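You operate a simulated robot arm through the tools that you are given. There is no shell and no other tool. Be economical: measure what you need, move in short steps, check, and stop when the job is done.

You run a simulated robot arm. Do the job below in one go: nothing can be reset, and whatever is moved stays where it is left.

TASK
Put the lint roller on the folding end of the long table.
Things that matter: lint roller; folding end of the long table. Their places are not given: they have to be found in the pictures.

The check looks at the end state, three seconds after you hand in, the way a careful person would. Anything else that was tipped, shoved, dropped, spilled or broken makes it a failure.

THE ROBOT
A 7-joint arm with a two-finger parallel gripper, fixed in place. Base frame: the origin is at the foot of the arm, x ahead of it, y to its left, z up; the work surface is at about z = 0. Readings come in mm, degrees, newtons and seconds.
With the tool pointing down near the work surface it reaches from about 220 to 580 mm from the base axis. Its first joint turns from -66.0 to 66.0 degrees. Payload 2.5 kg.
Tool frame: the origin (TCP) lies between the finger pads and is the grasp point; the fingertips stand 23 mm ahead of it; z points along the fingers, y is the line along which they close. The gripper opens to 94 mm. The fingers are 38 mm wide and 10 mm thick; the gripper's body (54 by 96 mm) begins 39 mm behind the TCP.
Orientation is told as [roll, pitch, yaw] about the base's x, y, z axes, in that order, counted from this pose: with the fingers straight down and closing along the base's y, the tool's x points along the base's -x, its y along +y and its z along -z.

THE INTERFACE
- The arm moves only by the tool drive_tool. Its argument "plan" is a list of rows, each a list of 2 entries, a list of its own where there are three numbers: the shift along the base's x, y, z in units of 200 mm (1.0 is 200 mm), then the turn about the base's z in units of 45 degrees (1.0 is 45 degrees). In form: [[[x, y, z], yaw], ...]. A call has 1 to 8 rows; each row is the pose to reach, as a shift and turn from the pose commanded when the call began. "gripper" is the finger opening in m, from 0 to 0.094, set as the call begins (left out, the last holds). A call with a number of a shift or a turn outside -1 to 1 is refused whole. Each row takes 0.2 s and may step no farther than 50 mm and 8.6 degrees from the row before; otherwise, or with a gripper value out of range, the whole call is refused. A pose out of reach is approached as far as the arm can. The call stops where the force on the tool passes 40 N (or 10 N more than at its start, if that is more) or the arm is blocked; 0.2 s more then pass. The fingers move at their own pace (about 108 mm/s each) and stop on an object; they squeeze with about 23 N. The grip force told is the motor's: it shows also when the fingers shut on nothing. Time passes only in rows, and 0.2 s behind the last, so rows that repeat a pose let the fingers close. The reply holds the time, the measured pose of the TCP, the force on the tool along the base axes, the opening and the grip force, in the units named above and with some noise, and new pictures: "show" is both (left out), scene, wrist or none.
- Cameras (640 x 400 px; columns grow to the right, rows downward): "scene" is fixed at [97.5, -392.9, 557.6]; the picture's right is [0.95, -0.30, 0.00], its down [-0.14, -0.44, -0.89] and it looks along [0.27, 0.85, -0.46] (base axes); focal length 347 px, centre (320, 200). "wrist" rides on the gripper at [-39, 0, -44] in the tool frame; the picture's right is [0.00, -1.00, 0.00], its down [0.97, 0.00, -0.24] and it looks along [0.24, 0.00, 0.97] (tool axes); focal length 218 px, centre (320, 200).
- locate(camera, pixels): for up to 12 pixels [column, row] of the newest picture of that camera ("zoom" is the newest enlarged one), the place [x, y, z] in the base frame of the surface seen there, good to about 2 mm. It takes no simulated time.
- zoom(camera, box): a new picture of the part [left, top, right, bottom] of that camera's present view, enlarged. It takes no simulated time.
- sign_off(): hands the job in; it is judged then, once.

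Keep the steps short. Do not move on a guess: measure, check each grasp and each placing, and mend mistakes. In all there are 60 turns and 120 pictures (those below and enlarged ones count). Leave the gripper open and the arm clear of the work at the hand-in unless told otherwise, and finish with a single line.

The tools are called by a JSON object that holds its "api" and its "payload". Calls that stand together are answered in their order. drive_tool: Moves the arm, as the interface text tells. Its arguments: {"type":"object","properties":{"plan":{"type":"array","items":{"type":"array"}},"gripper":{"type":"number"},"show":{"type":"string","enum":["both","scene","wrist","none"]}},"required":["plan"]} The other tools are called the same way: locate (camera, pixels) gives the place of the surface under pixels of a picture; zoom (camera, box) takes an enlarged picture of a part of a camera's view; sign_off () hands the job in.

At the start:

```text
time: 0.0
tcp_pos: [232.5, 292.7, 297.5]
ee_rot: [0.0, 0.0, 0.1]
ft_force: [0.6, -0.9, 0.2]
finger_gap: 94.2
finger_force: 0.1
```

scene: 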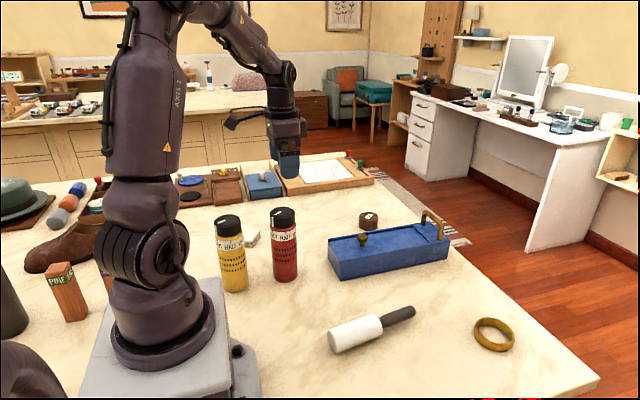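
wrist: 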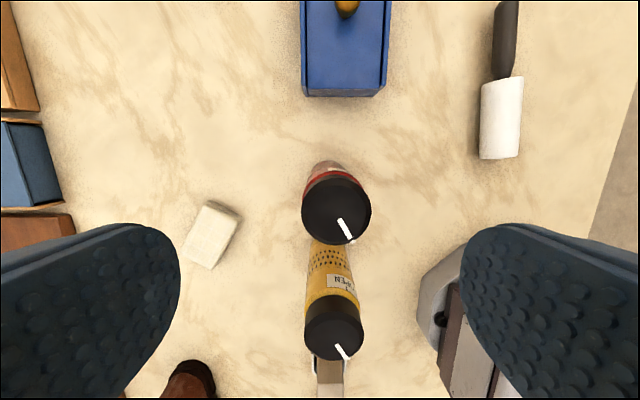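

I see the lint roller at about scene (370,328). I don't yet see where the folding end is, so I'll enlarge parts of the view and measure.

{"api": "zoom", "payload": {"camera": "scene", "box": [300, 180, 640, 400]}}

{"api": "zoom", "payload": {"camera": "scene", "box": [0, 60, 400, 260]}}

{"api": "locate", "payload": {"camera": "scene", "pixels": [[333, 338], [380, 325], [414, 311], [376, 345], [597, 378], [450, 250], [370, 185], [230, 160], [390, 250], [325, 172], [150, 100], [493, 335]]}}

```text
1.82 times, centred on (470, 290) of scene
```

zoom: 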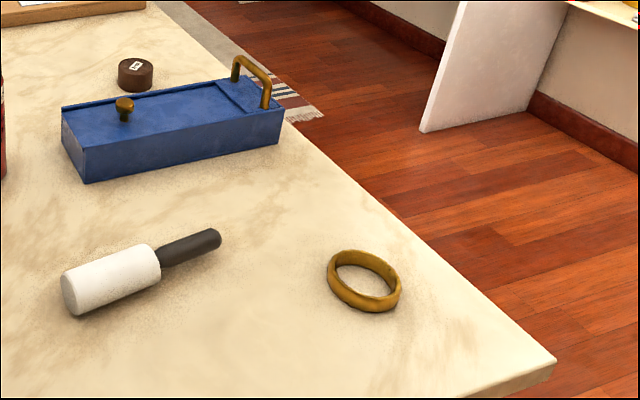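

```text
1.60 times, centred on (200, 160) of scene
```

zoom: 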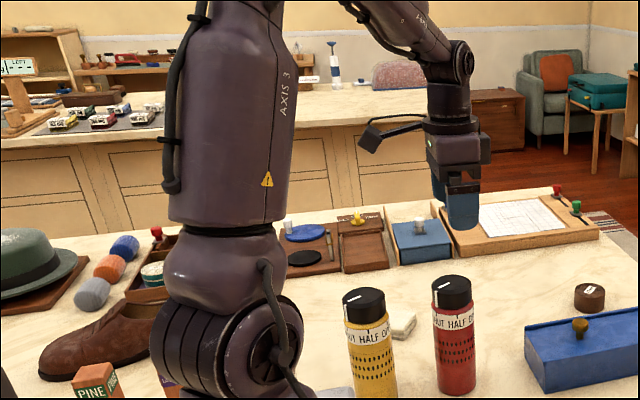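

```text
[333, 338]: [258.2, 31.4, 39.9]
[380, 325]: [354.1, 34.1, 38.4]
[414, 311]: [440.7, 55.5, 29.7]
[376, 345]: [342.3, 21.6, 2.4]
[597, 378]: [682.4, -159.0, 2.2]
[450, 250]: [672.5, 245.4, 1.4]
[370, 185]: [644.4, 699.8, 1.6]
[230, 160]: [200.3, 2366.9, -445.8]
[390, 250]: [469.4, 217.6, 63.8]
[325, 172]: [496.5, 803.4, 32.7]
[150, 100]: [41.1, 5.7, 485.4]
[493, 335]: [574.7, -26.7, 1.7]
```

The folding end may be out of the scene camera's view. I'll enlarge the bottom edge of the scene, the far side, and the wrist view.

{"api": "zoom", "payload": {"camera": "scene", "box": [400, 320, 640, 400]}}

{"api": "zoom", "payload": {"camera": "scene", "box": [160, 140, 400, 290]}}

{"api": "zoom", "payload": {"camera": "scene", "box": [0, 170, 240, 400]}}

{"api": "locate", "payload": {"camera": "scene", "pixels": [[540, 396], [597, 378], [590, 385], [450, 395], [350, 395], [280, 395]]}}

```text
2.67 times, centred on (520, 360) of scene
```

zoom: 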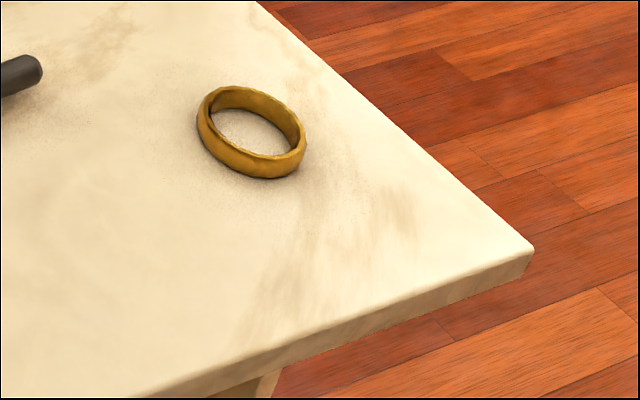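

```text
2.67 times, centred on (280, 215) of scene
```

zoom: 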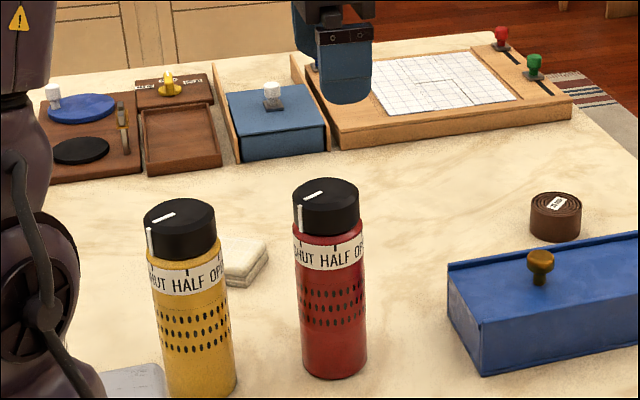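

```text
1.74 times, centred on (120, 285) of scene
```

zoom: 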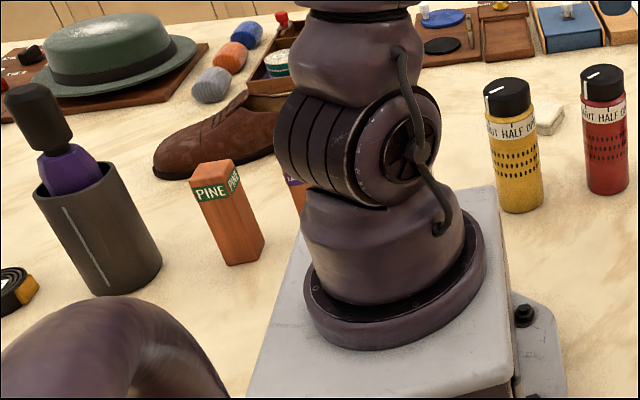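

```text
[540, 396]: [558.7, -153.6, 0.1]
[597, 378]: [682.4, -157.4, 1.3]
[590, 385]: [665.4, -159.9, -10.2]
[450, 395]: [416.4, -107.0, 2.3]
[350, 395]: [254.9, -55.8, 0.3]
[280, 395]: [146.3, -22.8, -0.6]
```

The table spans y from about -158 to beyond 700, with its right edge at x≈682. No seam shows yet. I'll keep the arm high, move it toward the near end and look down with the wrist camera.

{"api": "drive_tool", "payload": {"plan": [[[0.1, -0.2, 0.05], 0], [[0.2, -0.4, 0.1], 0], [[0.3, -0.6, 0.15], 0], [[0.4, -0.8, 0.2], 0], [[0.5, -1.0, 0.25], 0]], "show": "none"}}

{"api": "drive_tool", "payload": {"plan": [[[0.05, -0.2, 0], 0], [[0.1, -0.4, 0], 0], [[0.15, -0.6, 0], 0], [[0.15, -0.6, 0], 0]]}}

```text
time: 1.2
tcp_pos: [331.2, 91.9, 348.8]
ee_rot: [0.0, 0.0, 0.0]
ft_force: [-0.3, -0.3, -0.3]
finger_gap: 94.4
finger_force: 0.2
```

```text
time: 2.2
tcp_pos: [363.2, -27.5, 347.7]
ee_rot: [0.0, -0.1, 0.0]
ft_force: [-0.6, 0.3, -0.6]
finger_gap: 93.8
finger_force: 0.1
```

scene: 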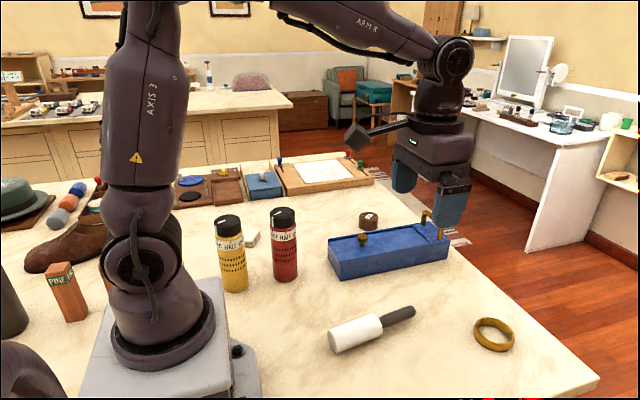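
wrist: 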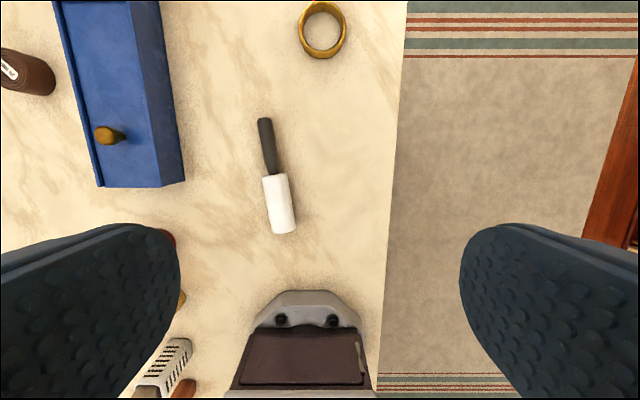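

Past the near edge I see a rug, and something dark at the right edge (632,235). I'll measure those points and move further toward -y to look.

{"api": "locate", "payload": {"camera": "wrist", "pixels": [[395, 150], [500, 150], [620, 150], [633, 235], [625, 20], [278, 200], [268, 145], [265, 120], [282, 232], [405, 5]]}}

{"api": "drive_tool", "payload": {"plan": [[[0, -0.2, 0], 0], [[0, -0.4, 0], 0], [[0, -0.6, 0], 0], [[0, -0.8, 0], 0], [[0, -1.0, 0], 0], [[0, -1.0, 0], 0]], "show": "wrist"}}

```text
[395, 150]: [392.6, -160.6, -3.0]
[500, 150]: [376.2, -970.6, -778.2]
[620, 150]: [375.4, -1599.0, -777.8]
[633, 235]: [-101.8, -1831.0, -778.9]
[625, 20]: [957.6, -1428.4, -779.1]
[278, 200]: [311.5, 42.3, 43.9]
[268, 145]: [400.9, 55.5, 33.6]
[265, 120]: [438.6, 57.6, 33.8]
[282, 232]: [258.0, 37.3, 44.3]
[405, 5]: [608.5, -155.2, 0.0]
```

```text
time: 3.6
tcp_pos: [362.8, -229.3, 345.5]
ee_rot: [0.0, 0.0, 0.0]
ft_force: [0.1, -0.2, 0.6]
finger_gap: 94.1
finger_force: 0.1
```

wrist: 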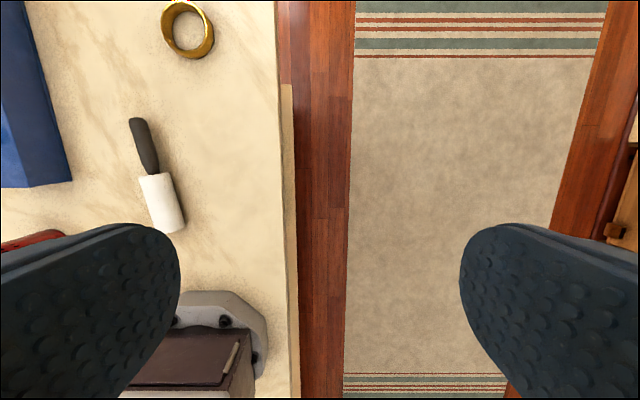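

There's no leaf or table on this side, only floor. The folding end must be somewhere else on or beside the work table, so I'll enlarge the scene with the arm out of the way.

{"api": "zoom", "payload": {"camera": "scene", "box": [160, 140, 400, 290]}}

{"api": "zoom", "payload": {"camera": "scene", "box": [0, 50, 300, 240]}}

{"api": "zoom", "payload": {"camera": "scene", "box": [380, 40, 640, 200]}}

{"api": "locate", "payload": {"camera": "scene", "pixels": [[340, 152], [250, 160], [200, 165], [20, 205], [320, 170], [265, 182], [225, 188], [190, 190], [50, 215], [252, 235], [150, 250], [10, 270]]}}

```text
2.67 times, centred on (280, 215) of scene
```

zoom: 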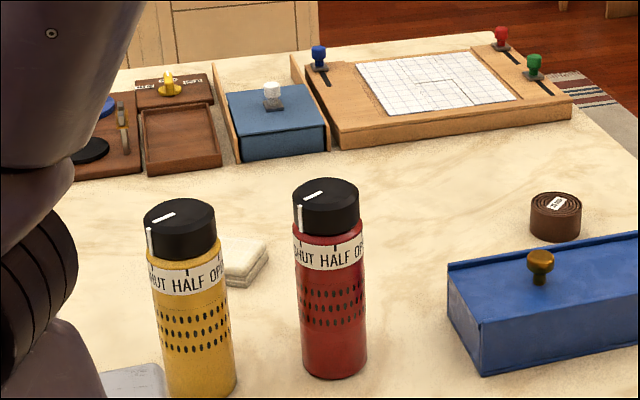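

```text
2.11 times, centred on (150, 145) of scene
```

zoom: 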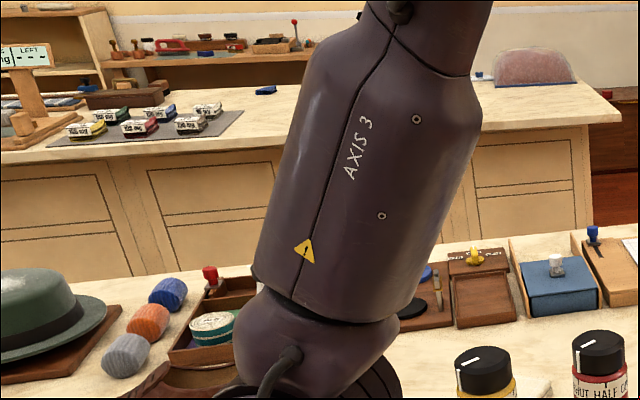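

```text
2.46 times, centred on (510, 120) of scene
```

zoom: 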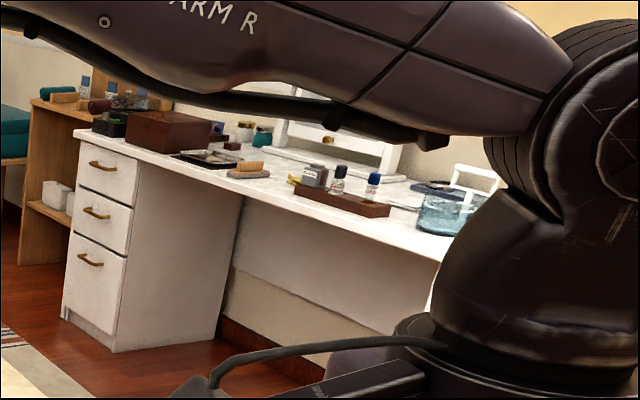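

```text
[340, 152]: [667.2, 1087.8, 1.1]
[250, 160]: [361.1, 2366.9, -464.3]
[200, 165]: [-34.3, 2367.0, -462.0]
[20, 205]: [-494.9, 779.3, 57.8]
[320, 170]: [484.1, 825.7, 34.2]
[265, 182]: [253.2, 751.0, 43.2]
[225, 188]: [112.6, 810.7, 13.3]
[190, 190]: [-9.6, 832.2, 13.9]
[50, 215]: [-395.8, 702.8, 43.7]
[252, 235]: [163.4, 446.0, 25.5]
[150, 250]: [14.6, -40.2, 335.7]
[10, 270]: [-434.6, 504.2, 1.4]
```

No label or leaf shows in those views. The wrist view does show a step in what lies under the table edge at about (287,85), so I'll look closer there.

{"api": "zoom", "payload": {"camera": "wrist", "box": [200, 0, 360, 100]}}

{"api": "zoom", "payload": {"camera": "wrist", "box": [0, 0, 290, 240]}}

{"api": "locate", "payload": {"camera": "wrist", "pixels": [[287, 95], [290, 150], [287, 87], [281, 70], [278, 10], [281, 90], [292, 300]]}}

```text
4.00 times, centred on (280, 50) of wrist
```

zoom: 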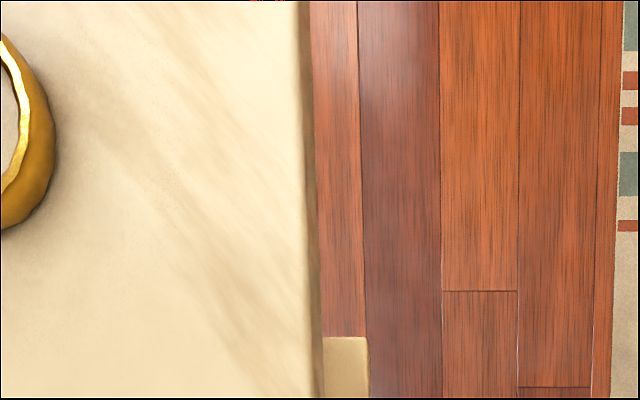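

```text
1.67 times, centred on (145, 120) of wrist
```

zoom: 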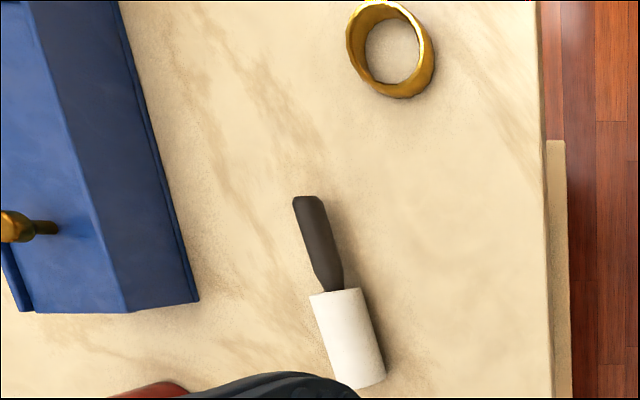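

```text
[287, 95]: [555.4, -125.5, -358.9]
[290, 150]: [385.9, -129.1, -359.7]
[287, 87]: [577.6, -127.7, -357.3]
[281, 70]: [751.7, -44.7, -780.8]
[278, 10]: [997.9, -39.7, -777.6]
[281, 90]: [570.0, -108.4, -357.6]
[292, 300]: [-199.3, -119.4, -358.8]
```

The step is only the cabinet under the table (z≈-358), not a leaf. I'll survey the other side now, keeping the arm high.

{"api": "drive_tool", "payload": {"plan": [[[0, 0.24, 0], 0], [[0, 0.48, 0], 0], [[0, 0.72, 0], 0], [[0, 0.96, 0], 0]], "show": "none"}}

{"api": "drive_tool", "payload": {"plan": [[[0.05, 0.24, 0.05], 0], [[0.1, 0.48, 0.1], 0], [[0.15, 0.72, 0.15], 0], [[0.2, 0.96, 0.2], 0], [[0.2, 0.96, 0.2], 0]], "show": "wrist"}}

{"api": "drive_tool", "payload": {"plan": [[[-0.1, 0.2, 0], 0], [[-0.2, 0.4, 0], 0], [[-0.3, 0.6, 0], 0], [[-0.4, 0.8, 0], 0], [[-0.5, 1.0, 0], 0], [[-0.5, 1.0, 0], 0]], "show": "wrist"}}

```text
time: 4.6
tcp_pos: [361.2, -36.6, 349.9]
ee_rot: [0.0, 0.0, -0.1]
ft_force: [0.1, -0.5, 0.6]
finger_gap: 94.1
finger_force: 0.0
```

```text
time: 5.8
tcp_pos: [406.1, 158.2, 386.0]
ee_rot: [0.0, 0.0, 0.0]
ft_force: [-0.7, 0.3, -0.3]
finger_gap: 94.1
finger_force: 0.0
```

wrist: 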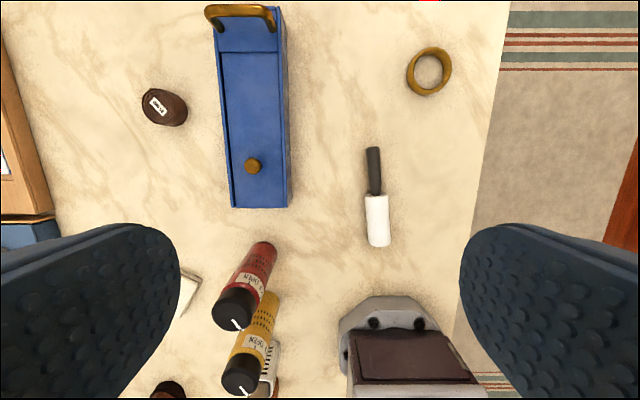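

```text
time: 7.2
tcp_pos: [302.5, 357.5, 385.7]
ee_rot: [-0.1, 0.1, 0.0]
ft_force: [-0.6, 0.5, 0.4]
finger_gap: 93.7
finger_force: 0.0
```

wrist: 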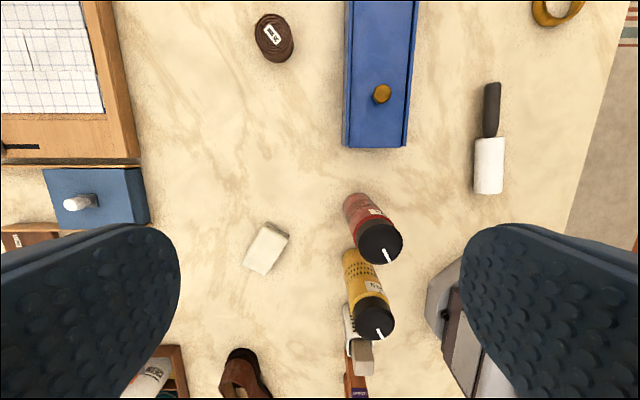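

Every wrist view shows a small red thing at the top edge, at (430,0) in the last one, out past the ring at the table's +x end. I'll move the arm out there to see it.

{"api": "drive_tool", "payload": {"plan": [[[0.15, -0.2, 0], 0], [[0.3, -0.4, 0], 0], [[0.45, -0.6, 0], 0], [[0.6, -0.8, 0], 0], [[0.75, -1.0, 0], 0]], "show": "none"}}

{"api": "drive_tool", "payload": {"plan": [[[0.1, -0.2, 0], 0], [[0.2, -0.4, 0], 0], [[0.3, -0.6, 0], 0], [[0.4, -0.7, 0], 0], [[0.5, -0.7, 0], 0], [[0.5, -0.7, 0], 0]], "show": "both"}}

```text
time: 8.4
tcp_pos: [449.7, 157.1, 385.5]
ee_rot: [0.0, 0.0, 0.0]
ft_force: [-0.2, -0.3, 0.2]
finger_gap: 93.9
finger_force: 0.1
```

```text
time: 9.8
tcp_pos: [551.2, 16.7, 386.6]
ee_rot: [0.0, 0.0, 0.0]
ft_force: [-0.9, 1.1, -0.3]
finger_gap: 94.0
finger_force: 0.1
out of reach, approached as far as the arm can: row 5
```

scene: 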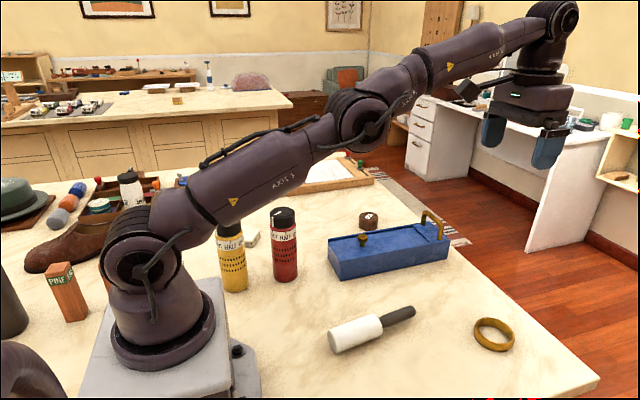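
wrist: 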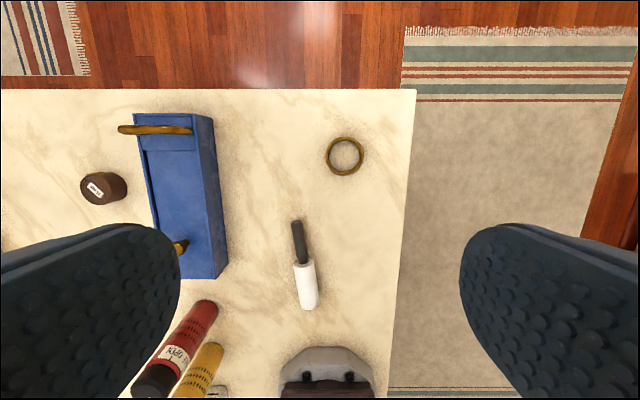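

There's nothing red there. The +x end of the table is bare apart from the ring, the blue box and the roll. I'll enlarge those objects for clues, starting with the roll's label and the box.

{"api": "zoom", "payload": {"camera": "wrist", "box": [60, 90, 260, 290]}}

{"api": "zoom", "payload": {"camera": "scene", "box": [310, 190, 470, 290]}}

{"api": "zoom", "payload": {"camera": "scene", "box": [80, 150, 240, 250]}}

{"api": "zoom", "payload": {"camera": "scene", "box": [0, 60, 300, 180]}}

```text
2.00 times, centred on (160, 190) of wrist
```

zoom: 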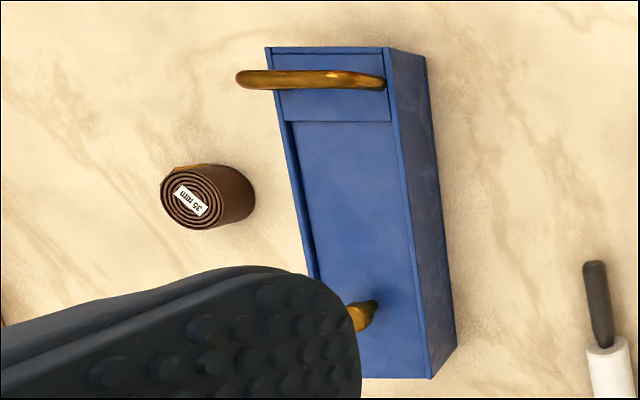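

```text
4.00 times, centred on (390, 240) of scene
```

zoom: 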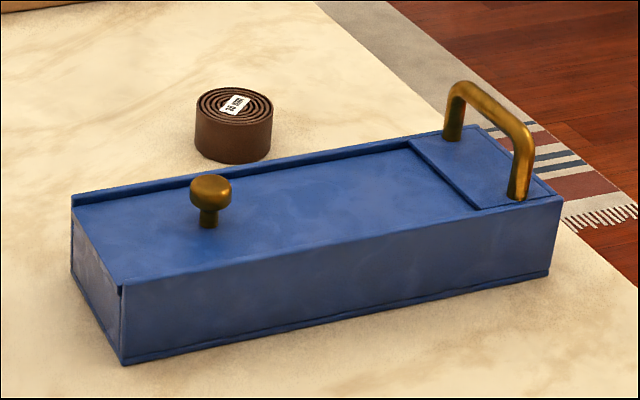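

```text
4.00 times, centred on (160, 200) of scene
```

zoom: 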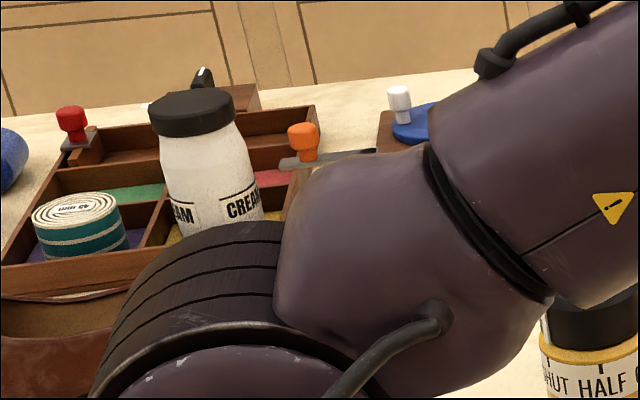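

```text
2.13 times, centred on (150, 120) of scene
```

zoom: 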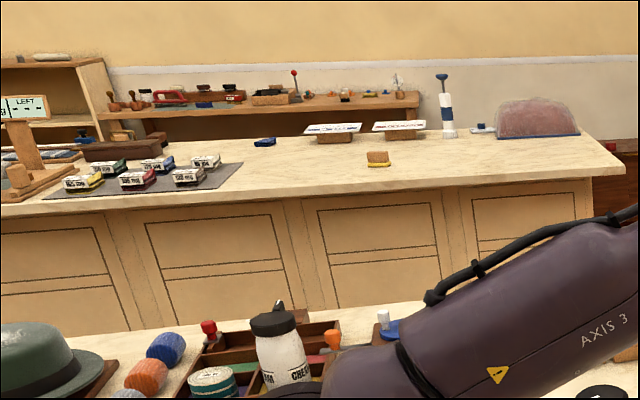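

I see no label yet. I'll enlarge the +x end and the corner of the tabletop to check for a seam or hinge.

{"api": "zoom", "payload": {"camera": "wrist", "box": [220, 70, 440, 240]}}

{"api": "zoom", "payload": {"camera": "wrist", "box": [0, 70, 240, 220]}}

{"api": "zoom", "payload": {"camera": "scene", "box": [240, 280, 480, 400]}}

{"api": "locate", "payload": {"camera": "wrist", "pixels": [[415, 91], [200, 91], [20, 92], [404, 200], [345, 173], [345, 138], [328, 155], [362, 155], [219, 250], [200, 115]]}}

```text
2.35 times, centred on (330, 155) of wrist
```

zoom: 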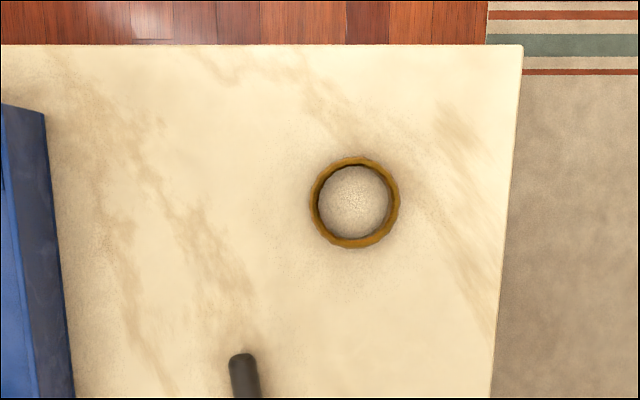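

```text
2.67 times, centred on (120, 145) of wrist
```

zoom: 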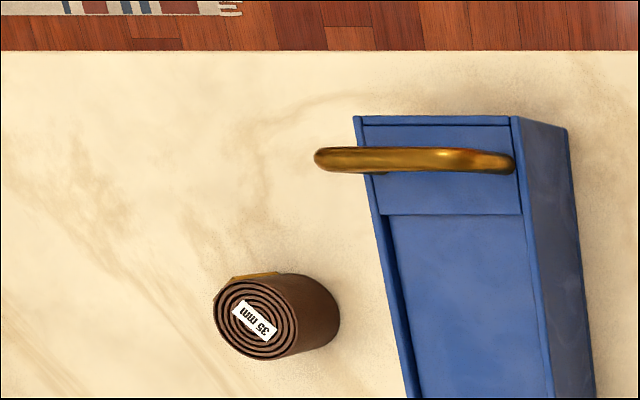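

```text
2.67 times, centred on (360, 340) of scene
```

zoom: 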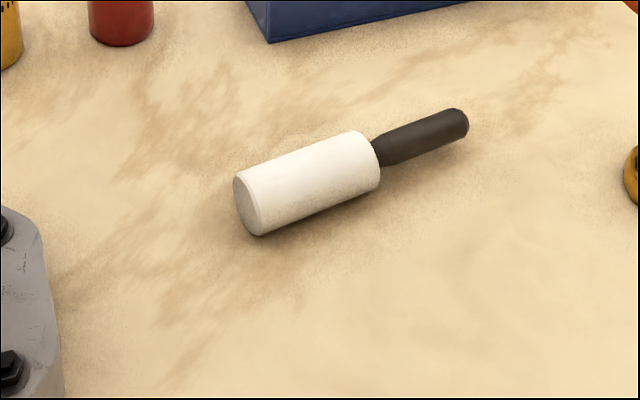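

```text
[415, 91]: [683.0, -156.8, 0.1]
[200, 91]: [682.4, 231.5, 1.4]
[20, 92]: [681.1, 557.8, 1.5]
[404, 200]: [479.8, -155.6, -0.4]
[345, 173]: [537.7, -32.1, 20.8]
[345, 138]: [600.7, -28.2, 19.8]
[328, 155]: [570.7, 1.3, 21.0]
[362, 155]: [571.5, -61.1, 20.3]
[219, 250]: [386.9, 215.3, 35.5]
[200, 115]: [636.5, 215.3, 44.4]
```

The surface has no seam, so the folding end must be marked by what lies there. There's a folded white piece near (163,446), so I'll move over that side and look closely.

{"api": "drive_tool", "payload": {"plan": [[[-0.15, 0.2, 0], 0], [[-0.3, 0.4, 0], 0], [[-0.45, 0.6, 0], 0], [[-0.6, 0.8, 0], 0], [[-0.75, 1.0, 0], 0]], "show": "none"}}

{"api": "drive_tool", "payload": {"plan": [[[-0.15, 0.2, 0], 0], [[-0.3, 0.4, 0], 0], [[-0.45, 0.6, 0], 0], [[-0.6, 0.8, 0], 0], [[-0.7, 1.0, 0], 0]], "show": "none"}}

{"api": "drive_tool", "payload": {"plan": [[[0, 0.2, 0], 0], [[0, 0.4, 0], 0], [[0, 0.5, 0], 0], [[0, 0.5, 0], 0]], "show": "both"}}

```text
time: 11.0
tcp_pos: [404.5, 213.2, 387.8]
ee_rot: [0.0, -0.1, -0.2]
ft_force: [-0.2, 0.9, -0.6]
finger_gap: 93.7
finger_force: 0.1
```

```text
time: 12.2
tcp_pos: [262.7, 417.5, 385.2]
ee_rot: [0.0, -0.1, 0.0]
ft_force: [0.9, -0.3, -0.3]
finger_gap: 93.9
finger_force: 0.1
```

```text
time: 13.2
tcp_pos: [256.8, 490.2, 380.3]
ee_rot: [-0.1, 0.0, -0.1]
ft_force: [0.4, 0.2, 0.0]
finger_gap: 93.5
finger_force: 0.2
out of reach, approached as far as the arm can: row 2, 3, 4
```

scene: 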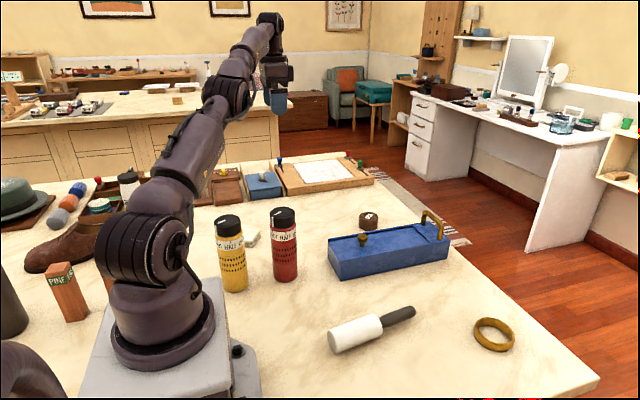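
wrist: 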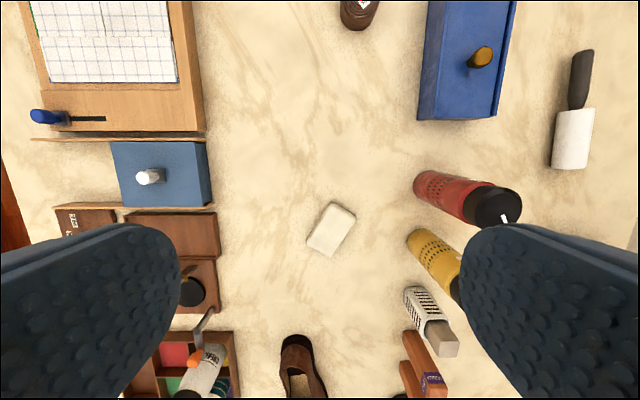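

I'll enlarge the cloth, the tray labels and the grid board.

{"api": "zoom", "payload": {"camera": "wrist", "box": [0, 0, 230, 150]}}

{"api": "zoom", "payload": {"camera": "wrist", "box": [20, 130, 240, 270]}}

{"api": "zoom", "payload": {"camera": "wrist", "box": [110, 260, 480, 400]}}

{"api": "zoom", "payload": {"camera": "wrist", "box": [280, 180, 380, 270]}}

{"api": "zoom", "payload": {"camera": "scene", "box": [120, 150, 400, 250]}}

```text
2.67 times, centred on (115, 75) of wrist
```

zoom: 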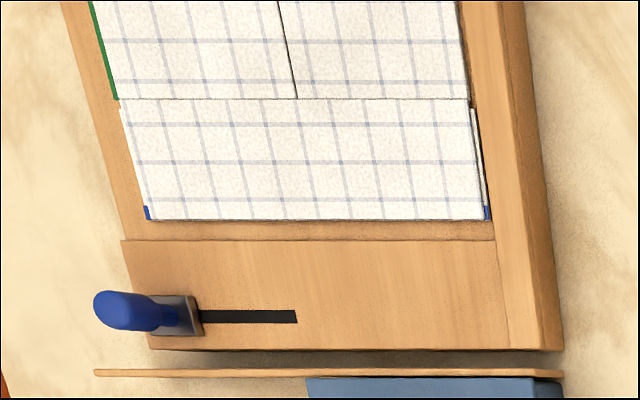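

```text
2.86 times, centred on (130, 200) of wrist
```

zoom: 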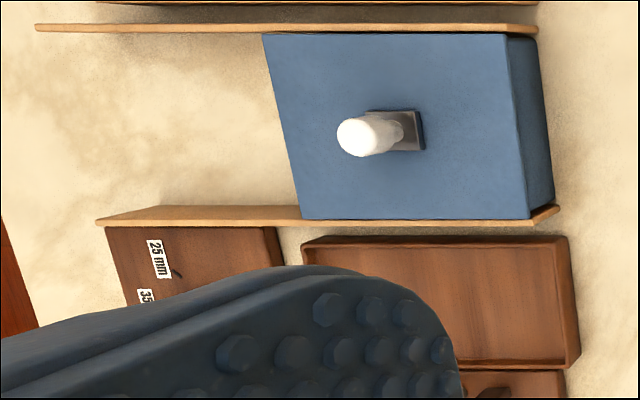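

```text
1.73 times, centred on (295, 330) of wrist
```

zoom: 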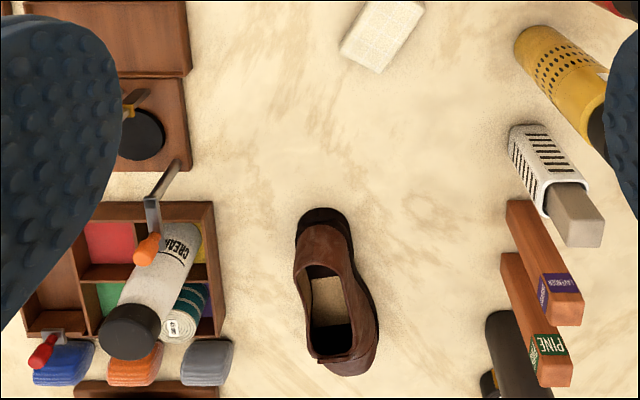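

```text
4.44 times, centred on (330, 225) of wrist
```

zoom: 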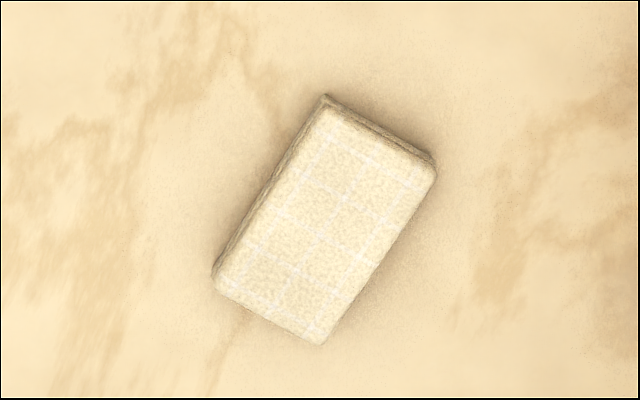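

```text
2.29 times, centred on (260, 200) of scene
```

zoom: 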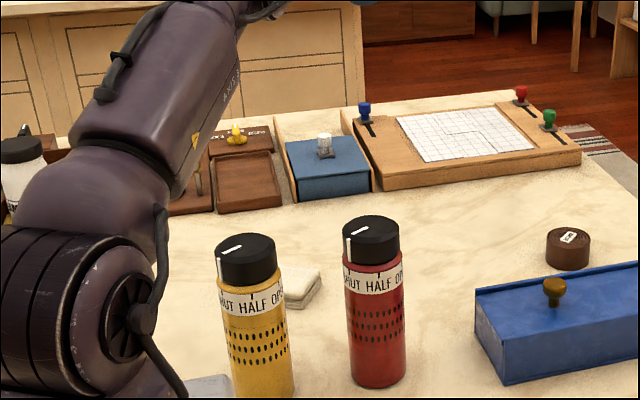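

This helps. The board at the +x/+y part of the table holds a checked cloth on hinged, knob-worked panels, which makes it a folding board, and a finished folded cloth lies near it. Hat, shoe and brushes are at the other end. So the folding end is the +x end by that board. I'll measure the board, the roll, the box and the table's extent.

{"api": "locate", "payload": {"camera": "wrist", "pixels": [[204, 130], [205, 5], [208, 200], [345, 25], [375, 10], [420, 115], [430, 5], [330, 205], [350, 212], [573, 140], [5, 250]]}}

{"api": "locate", "payload": {"camera": "scene", "pixels": [[373, 183], [365, 170], [288, 193], [278, 165], [369, 230], [369, 213], [359, 222], [379, 222], [2, 215], [2, 300], [340, 165], [60, 190]]}}

```text
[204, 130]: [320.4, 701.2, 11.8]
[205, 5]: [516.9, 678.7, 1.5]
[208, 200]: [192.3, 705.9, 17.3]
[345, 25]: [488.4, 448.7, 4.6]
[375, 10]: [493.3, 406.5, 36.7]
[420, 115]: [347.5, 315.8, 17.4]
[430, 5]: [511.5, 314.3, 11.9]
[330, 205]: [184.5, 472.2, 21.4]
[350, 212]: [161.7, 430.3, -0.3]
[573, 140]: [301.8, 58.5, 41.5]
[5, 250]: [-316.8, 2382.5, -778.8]
```

```text
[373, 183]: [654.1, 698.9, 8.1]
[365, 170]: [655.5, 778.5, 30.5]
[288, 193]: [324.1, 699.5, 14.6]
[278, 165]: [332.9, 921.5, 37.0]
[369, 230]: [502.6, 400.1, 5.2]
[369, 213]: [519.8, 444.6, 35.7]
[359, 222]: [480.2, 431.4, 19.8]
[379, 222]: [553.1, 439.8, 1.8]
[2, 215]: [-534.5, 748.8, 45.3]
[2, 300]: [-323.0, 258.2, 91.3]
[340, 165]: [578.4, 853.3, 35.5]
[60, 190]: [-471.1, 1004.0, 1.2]
```

The folding board spans x 324–655, y 700–920, and the roll sits at about (505,425). To see which way the table is long, I'll raise the arm and look toward -x.

{"api": "drive_tool", "payload": {"plan": [[[-0.05, -0.15, 0.2], 0], [[-0.1, -0.3, 0.4], 0], [[-0.15, -0.45, 0.55], 0], [[-0.2, -0.6, 0.7], 0], [[-0.2, -0.7, 0.9], 0], [[-0.2, -0.8, 1.0], 0]], "show": "none"}}

{"api": "drive_tool", "payload": {"plan": [[[0, 0, 0.2], 0], [[0, 0, 0.4], 0], [[0, 0, 0.6], 0], [[0, 0, 0.8], 0], [[0, 0, 0.8], 0]], "show": "both"}}

```text
refused: row 1 steps farther than a row can; nothing moved
```

```text
time: 14.4
tcp_pos: [241.4, 457.7, 444.8]
ee_rot: [-0.1, 0.0, 0.1]
ft_force: [-0.3, 0.2, -0.6]
finger_gap: 94.1
finger_force: 0.0
out of reach, approached as far as the arm can: row 1, 2, 3, 4, 5
```

scene: 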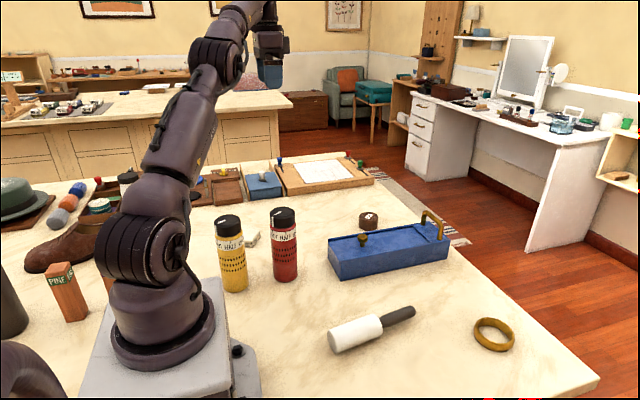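
wrist: 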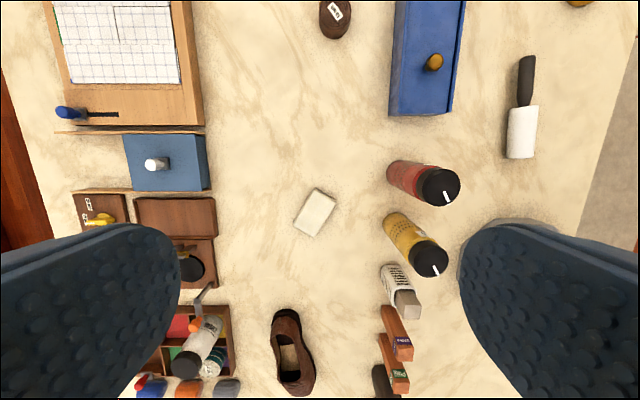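

The table clearly runs on toward -x. I'll lower the radius and rise further to see its far end.

{"api": "drive_tool", "payload": {"plan": [[[0, -0.22, 0], 0], [[0, -0.44, 0], 0], [[0, -0.66, 0.0], 0], [[0, -0.88, 0.0], 0], [[0, -0.96, 0.2], 0], [[0, -0.96, 0.4], 0], [[0, -0.96, 0.6], 0], [[0, -0.96, 0.6], 0]], "show": "wrist"}}

```text
time: 16.2
tcp_pos: [241.1, 258.8, 564.5]
ee_rot: [0.0, -0.1, 0.0]
ft_force: [0.2, 0.0, 0.3]
finger_gap: 94.1
finger_force: 0.0
```

wrist: 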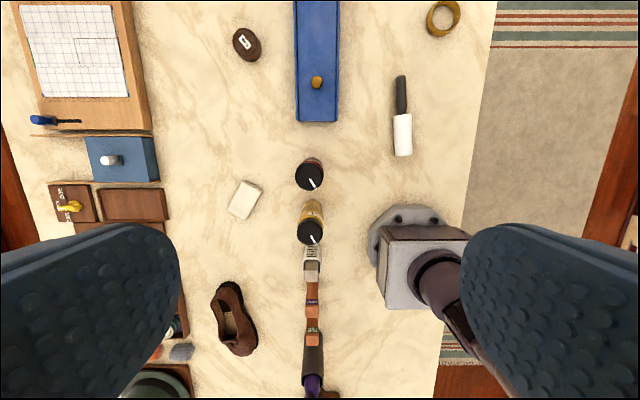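

{"api": "drive_tool", "payload": {"plan": [[[0, 0, 0.2], 0], [[0, 0, 0.4], 0], [[0, 0, 0.6], 0], [[0, 0, 0.8], 0], [[-0.1, 0, 1.0], 0], [[-0.1, 0, 1.0], 0]], "show": "wrist"}}

```text
time: 17.6
tcp_pos: [216.2, 241.1, 591.1]
ee_rot: [0.1, -0.1, 0.0]
ft_force: [0.1, -0.5, 0.6]
finger_gap: 94.0
finger_force: 0.2
out of reach, approached as far as the arm can: row 1, 2, 3, 4, 5, 6
```

wrist: 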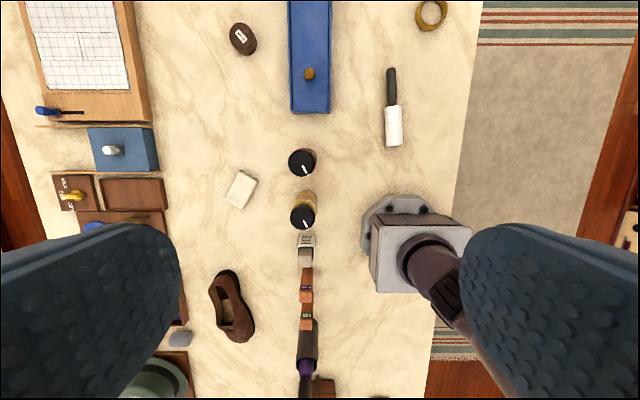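

The table runs on well past the shoe and hat toward -x, so it is long along x, and the folding board stands at the +x end. I'll set the roller in the clear space beside the board, around (395,415), between the box and the roll. First I'll go above the roller.

{"api": "drive_tool", "payload": {"plan": [[[0.07, -0.14, -0.16], 0], [[0.14, -0.28, -0.32], 0], [[0.21, -0.42, -0.48], 0], [[0.28, -0.56, -0.64], 0], [[0.35, -0.7, -0.8], 0], [[0.42, -0.84, -0.96], 0], [[0.5, -0.98, -1.0], 0], [[0.5, -0.98, -1.0], 0]], "show": "wrist"}}

```text
time: 19.4
tcp_pos: [311.9, 40.5, 398.5]
ee_rot: [0.0, 0.0, -0.1]
ft_force: [0.3, 0.3, -0.5]
finger_gap: 94.1
finger_force: 0.1
```

wrist: 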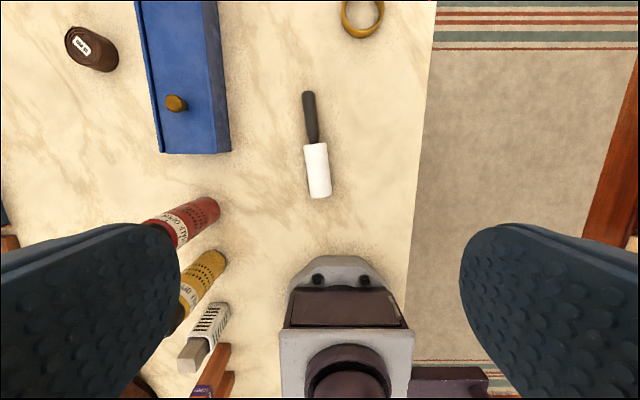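

The roller is nearly below the tool, with the cylinder at (317,170) and the handle at (310,115). I'll measure its axis.

{"api": "locate", "payload": {"camera": "wrist", "pixels": [[315, 148], [317, 170], [319, 193], [308, 170], [327, 170], [308, 97], [312, 135]]}}

{"api": "drive_tool", "payload": {"plan": [[[0.02, 0.01, -0.22], 0.04], [[0.04, 0.02, -0.44], 0.08], [[0.06, 0.03, -0.66], 0.12], [[0.06, 0.03, -0.88], 0.16], [[0.06, 0.03, -1.0], 0.16], [[0.06, 0.03, -1.0], 0.16]], "show": "wrist"}}

```text
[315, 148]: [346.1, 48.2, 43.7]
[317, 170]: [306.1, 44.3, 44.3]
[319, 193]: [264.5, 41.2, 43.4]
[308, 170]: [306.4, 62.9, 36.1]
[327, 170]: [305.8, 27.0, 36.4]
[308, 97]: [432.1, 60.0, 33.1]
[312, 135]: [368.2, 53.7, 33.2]
```

```text
time: 20.8
tcp_pos: [324.2, 45.4, 199.5]
ee_rot: [0.0, 0.0, 7.2]
ft_force: [0.6, -0.3, 0.1]
finger_gap: 94.0
finger_force: 0.1
```

wrist: 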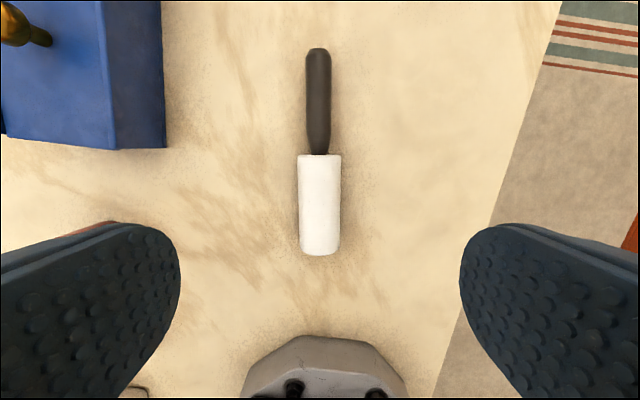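

The axis passes y≈46 at x=324 at about 6°, and the tool is lined up to within a degree or two. I'll descend with the fingers open to z≈28.

{"api": "drive_tool", "payload": {"plan": [[[0, 0.005, -0.2], -0.02], [[0, 0.005, -0.4], -0.03], [[0, 0.005, -0.6], -0.03], [[0, 0.005, -0.75], -0.03], [[0, 0.005, -0.855], -0.03], [[0, 0.005, -0.855], -0.03]], "show": "both"}}

```text
time: 22.2
tcp_pos: [324.5, 49.2, 28.0]
ee_rot: [-0.1, 0.0, 5.7]
ft_force: [-0.8, 0.8, 0.7]
finger_gap: 93.8
finger_force: 0.0
```

scene: 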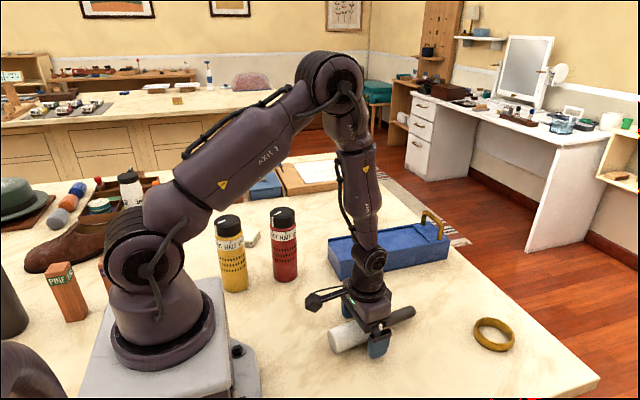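
wrist: 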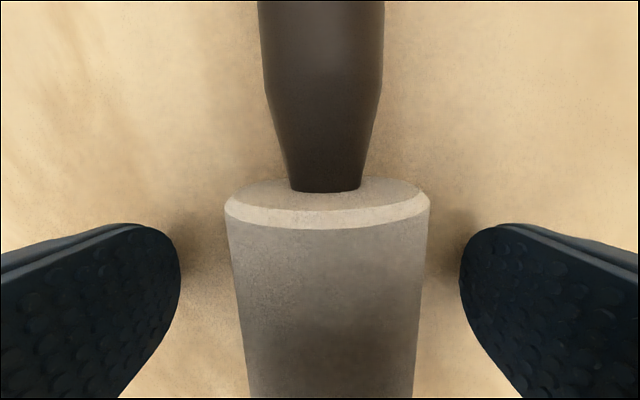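

The fingers straddle the cylinder with clearance on both sides, so I'll close.

{"api": "drive_tool", "payload": {"plan": [[[0, -0.008, 0], 0], [[0, -0.008, 0], 0], [[0, -0.008, 0], 0], [[0, -0.008, 0], 0]], "gripper": 0.0, "show": "none"}}

{"api": "drive_tool", "payload": {"plan": [[[0, 0, 0.1], 0], [[0, 0, 0.3], 0], [[0, 0, 0.5], 0], [[0, 0, 0.7], 0], [[0, 0, 0.7], 0]], "show": "both"}}

```text
time: 23.2
tcp_pos: [325.2, 47.4, 25.5]
ee_rot: [0.0, 0.0, 5.7]
ft_force: [-0.3, 1.3, 1.0]
finger_gap: 43.3
finger_force: 22.7
```

```text
time: 24.4
tcp_pos: [323.4, 45.8, 168.1]
ee_rot: [0.0, 0.1, 5.9]
ft_force: [0.6, -0.2, -0.7]
finger_gap: 0.0
finger_force: 23.1
```

scene: 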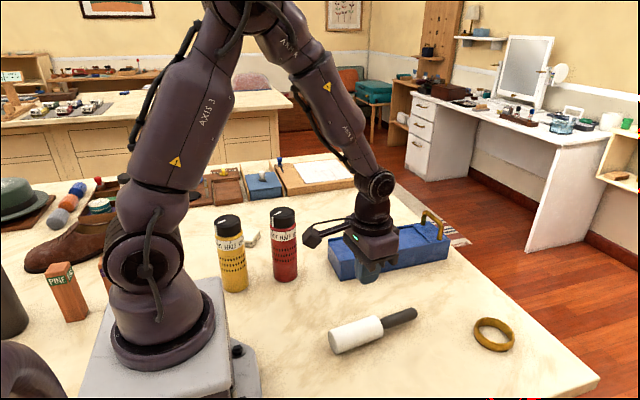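
wrist: 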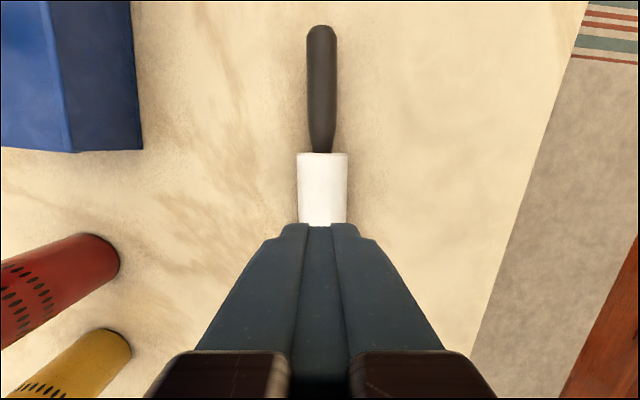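

The fingers closed on it (43 mm) but it slipped out on the lift, and it still lies in place. I'll re-measure, grip lower and lift slowly.

{"api": "locate", "payload": {"camera": "wrist", "pixels": [[322, 158], [322, 210], [322, 35], [322, 100], [322, 140]]}}

{"api": "drive_tool", "payload": {"plan": [[[-0.05, 0, -0.2], 0], [[-0.05, 0, -0.3], 0], [[-0.05, 0, -0.3], 0], [[-0.05, 0, -0.3], 0]], "gripper": 0.094, "show": "wrist"}}

```text
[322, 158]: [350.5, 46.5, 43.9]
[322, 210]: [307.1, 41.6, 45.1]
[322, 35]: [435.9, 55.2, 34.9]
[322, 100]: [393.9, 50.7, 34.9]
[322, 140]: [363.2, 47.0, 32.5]
```

```text
time: 25.4
tcp_pos: [314.4, 46.9, 105.6]
ee_rot: [0.0, 0.0, 5.8]
ft_force: [-0.3, 0.4, 0.1]
finger_gap: 94.3
finger_force: 0.1
```

wrist: 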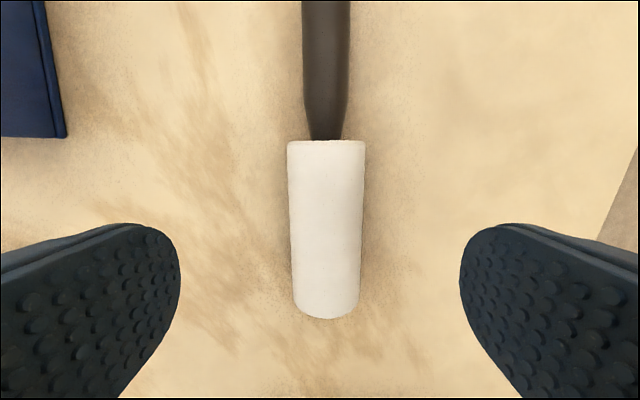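

{"api": "drive_tool", "payload": {"plan": [[[0, -0.012, -0.2], 0], [[0, -0.012, -0.35], 0], [[0, -0.012, -0.415], 0], [[0, -0.012, -0.415], 0], [[0, -0.012, -0.415], 0]], "show": "none"}}

{"api": "drive_tool", "payload": {"plan": [[[0, 0, 0], 0], [[0, 0, 0], 0], [[0, 0, 0], 0], [[0, 0, 0], 0], [[0, 0, 0], 0]], "gripper": 0.0, "show": "wrist"}}

{"api": "drive_tool", "payload": {"plan": [[[0, 0, 0.02], 0], [[0, 0, 0.04], 0], [[0, 0, 0.07], 0], [[0, 0, 0.1], 0], [[0, 0, 0.1], 0]], "show": "both"}}

```text
time: 26.4
tcp_pos: [312.4, 43.4, 21.6]
ee_rot: [0.1, 0.1, 5.8]
ft_force: [-1.2, 0.5, 3.9]
finger_gap: 94.1
finger_force: 0.1
stopped in row 5: the force on the tool passed its limit (the readings are from after the stop); the commanded pose is now the measured one
```

```text
time: 27.6
tcp_pos: [311.7, 43.8, 23.1]
ee_rot: [0.0, -0.1, 5.8]
ft_force: [-1.1, -1.5, 10.8]
finger_gap: 42.8
finger_force: 23.0
```

wrist: 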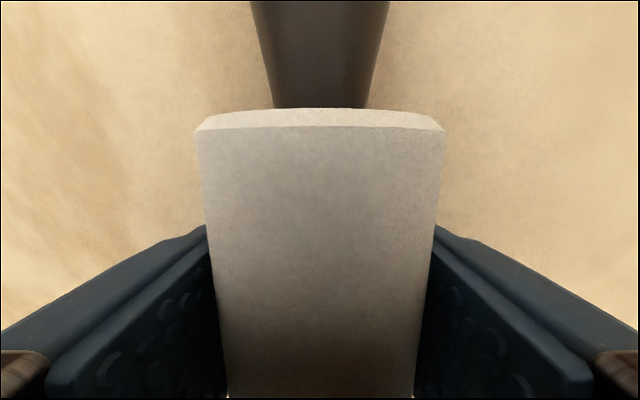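

```text
time: 28.9
tcp_pos: [312.2, 44.7, 41.7]
ee_rot: [0.0, 0.1, 5.7]
ft_force: [-0.4, 0.5, -0.1]
finger_gap: 42.9
finger_force: 23.1
```

scene: 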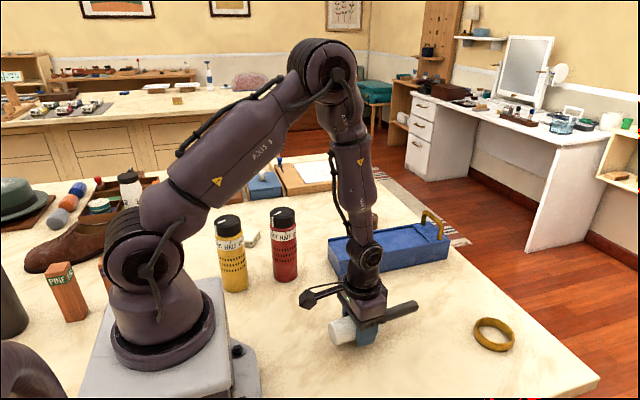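
wrist: 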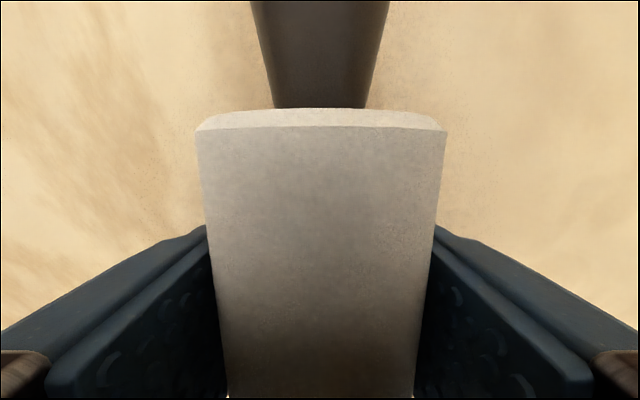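

The roller is held (43 mm) and lifted with no slip. I'll raise it about 180 mm, gently.

{"api": "drive_tool", "payload": {"plan": [[[0, 0, 0.1], 0], [[0, 0, 0.22], 0], [[0, 0, 0.36], 0], [[0, 0, 0.5], 0], [[0, 0, 0.66], 0], [[0, 0, 0.82], 0], [[0, 0, 0.95], 0], [[0, 0, 0.95], 0]], "show": "both"}}

```text
time: 30.6
tcp_pos: [311.5, 43.9, 233.4]
ee_rot: [0.0, 0.2, 5.8]
ft_force: [0.2, 0.1, -0.6]
finger_gap: 42.8
finger_force: 22.7
```

scene: 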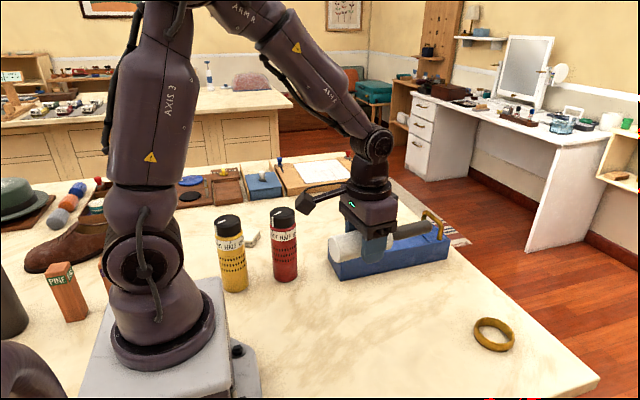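
wrist: 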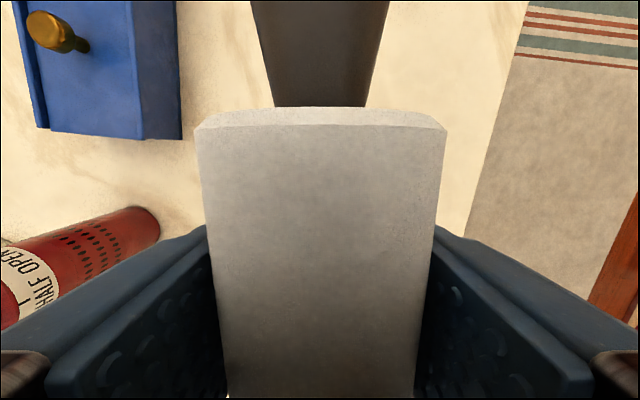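

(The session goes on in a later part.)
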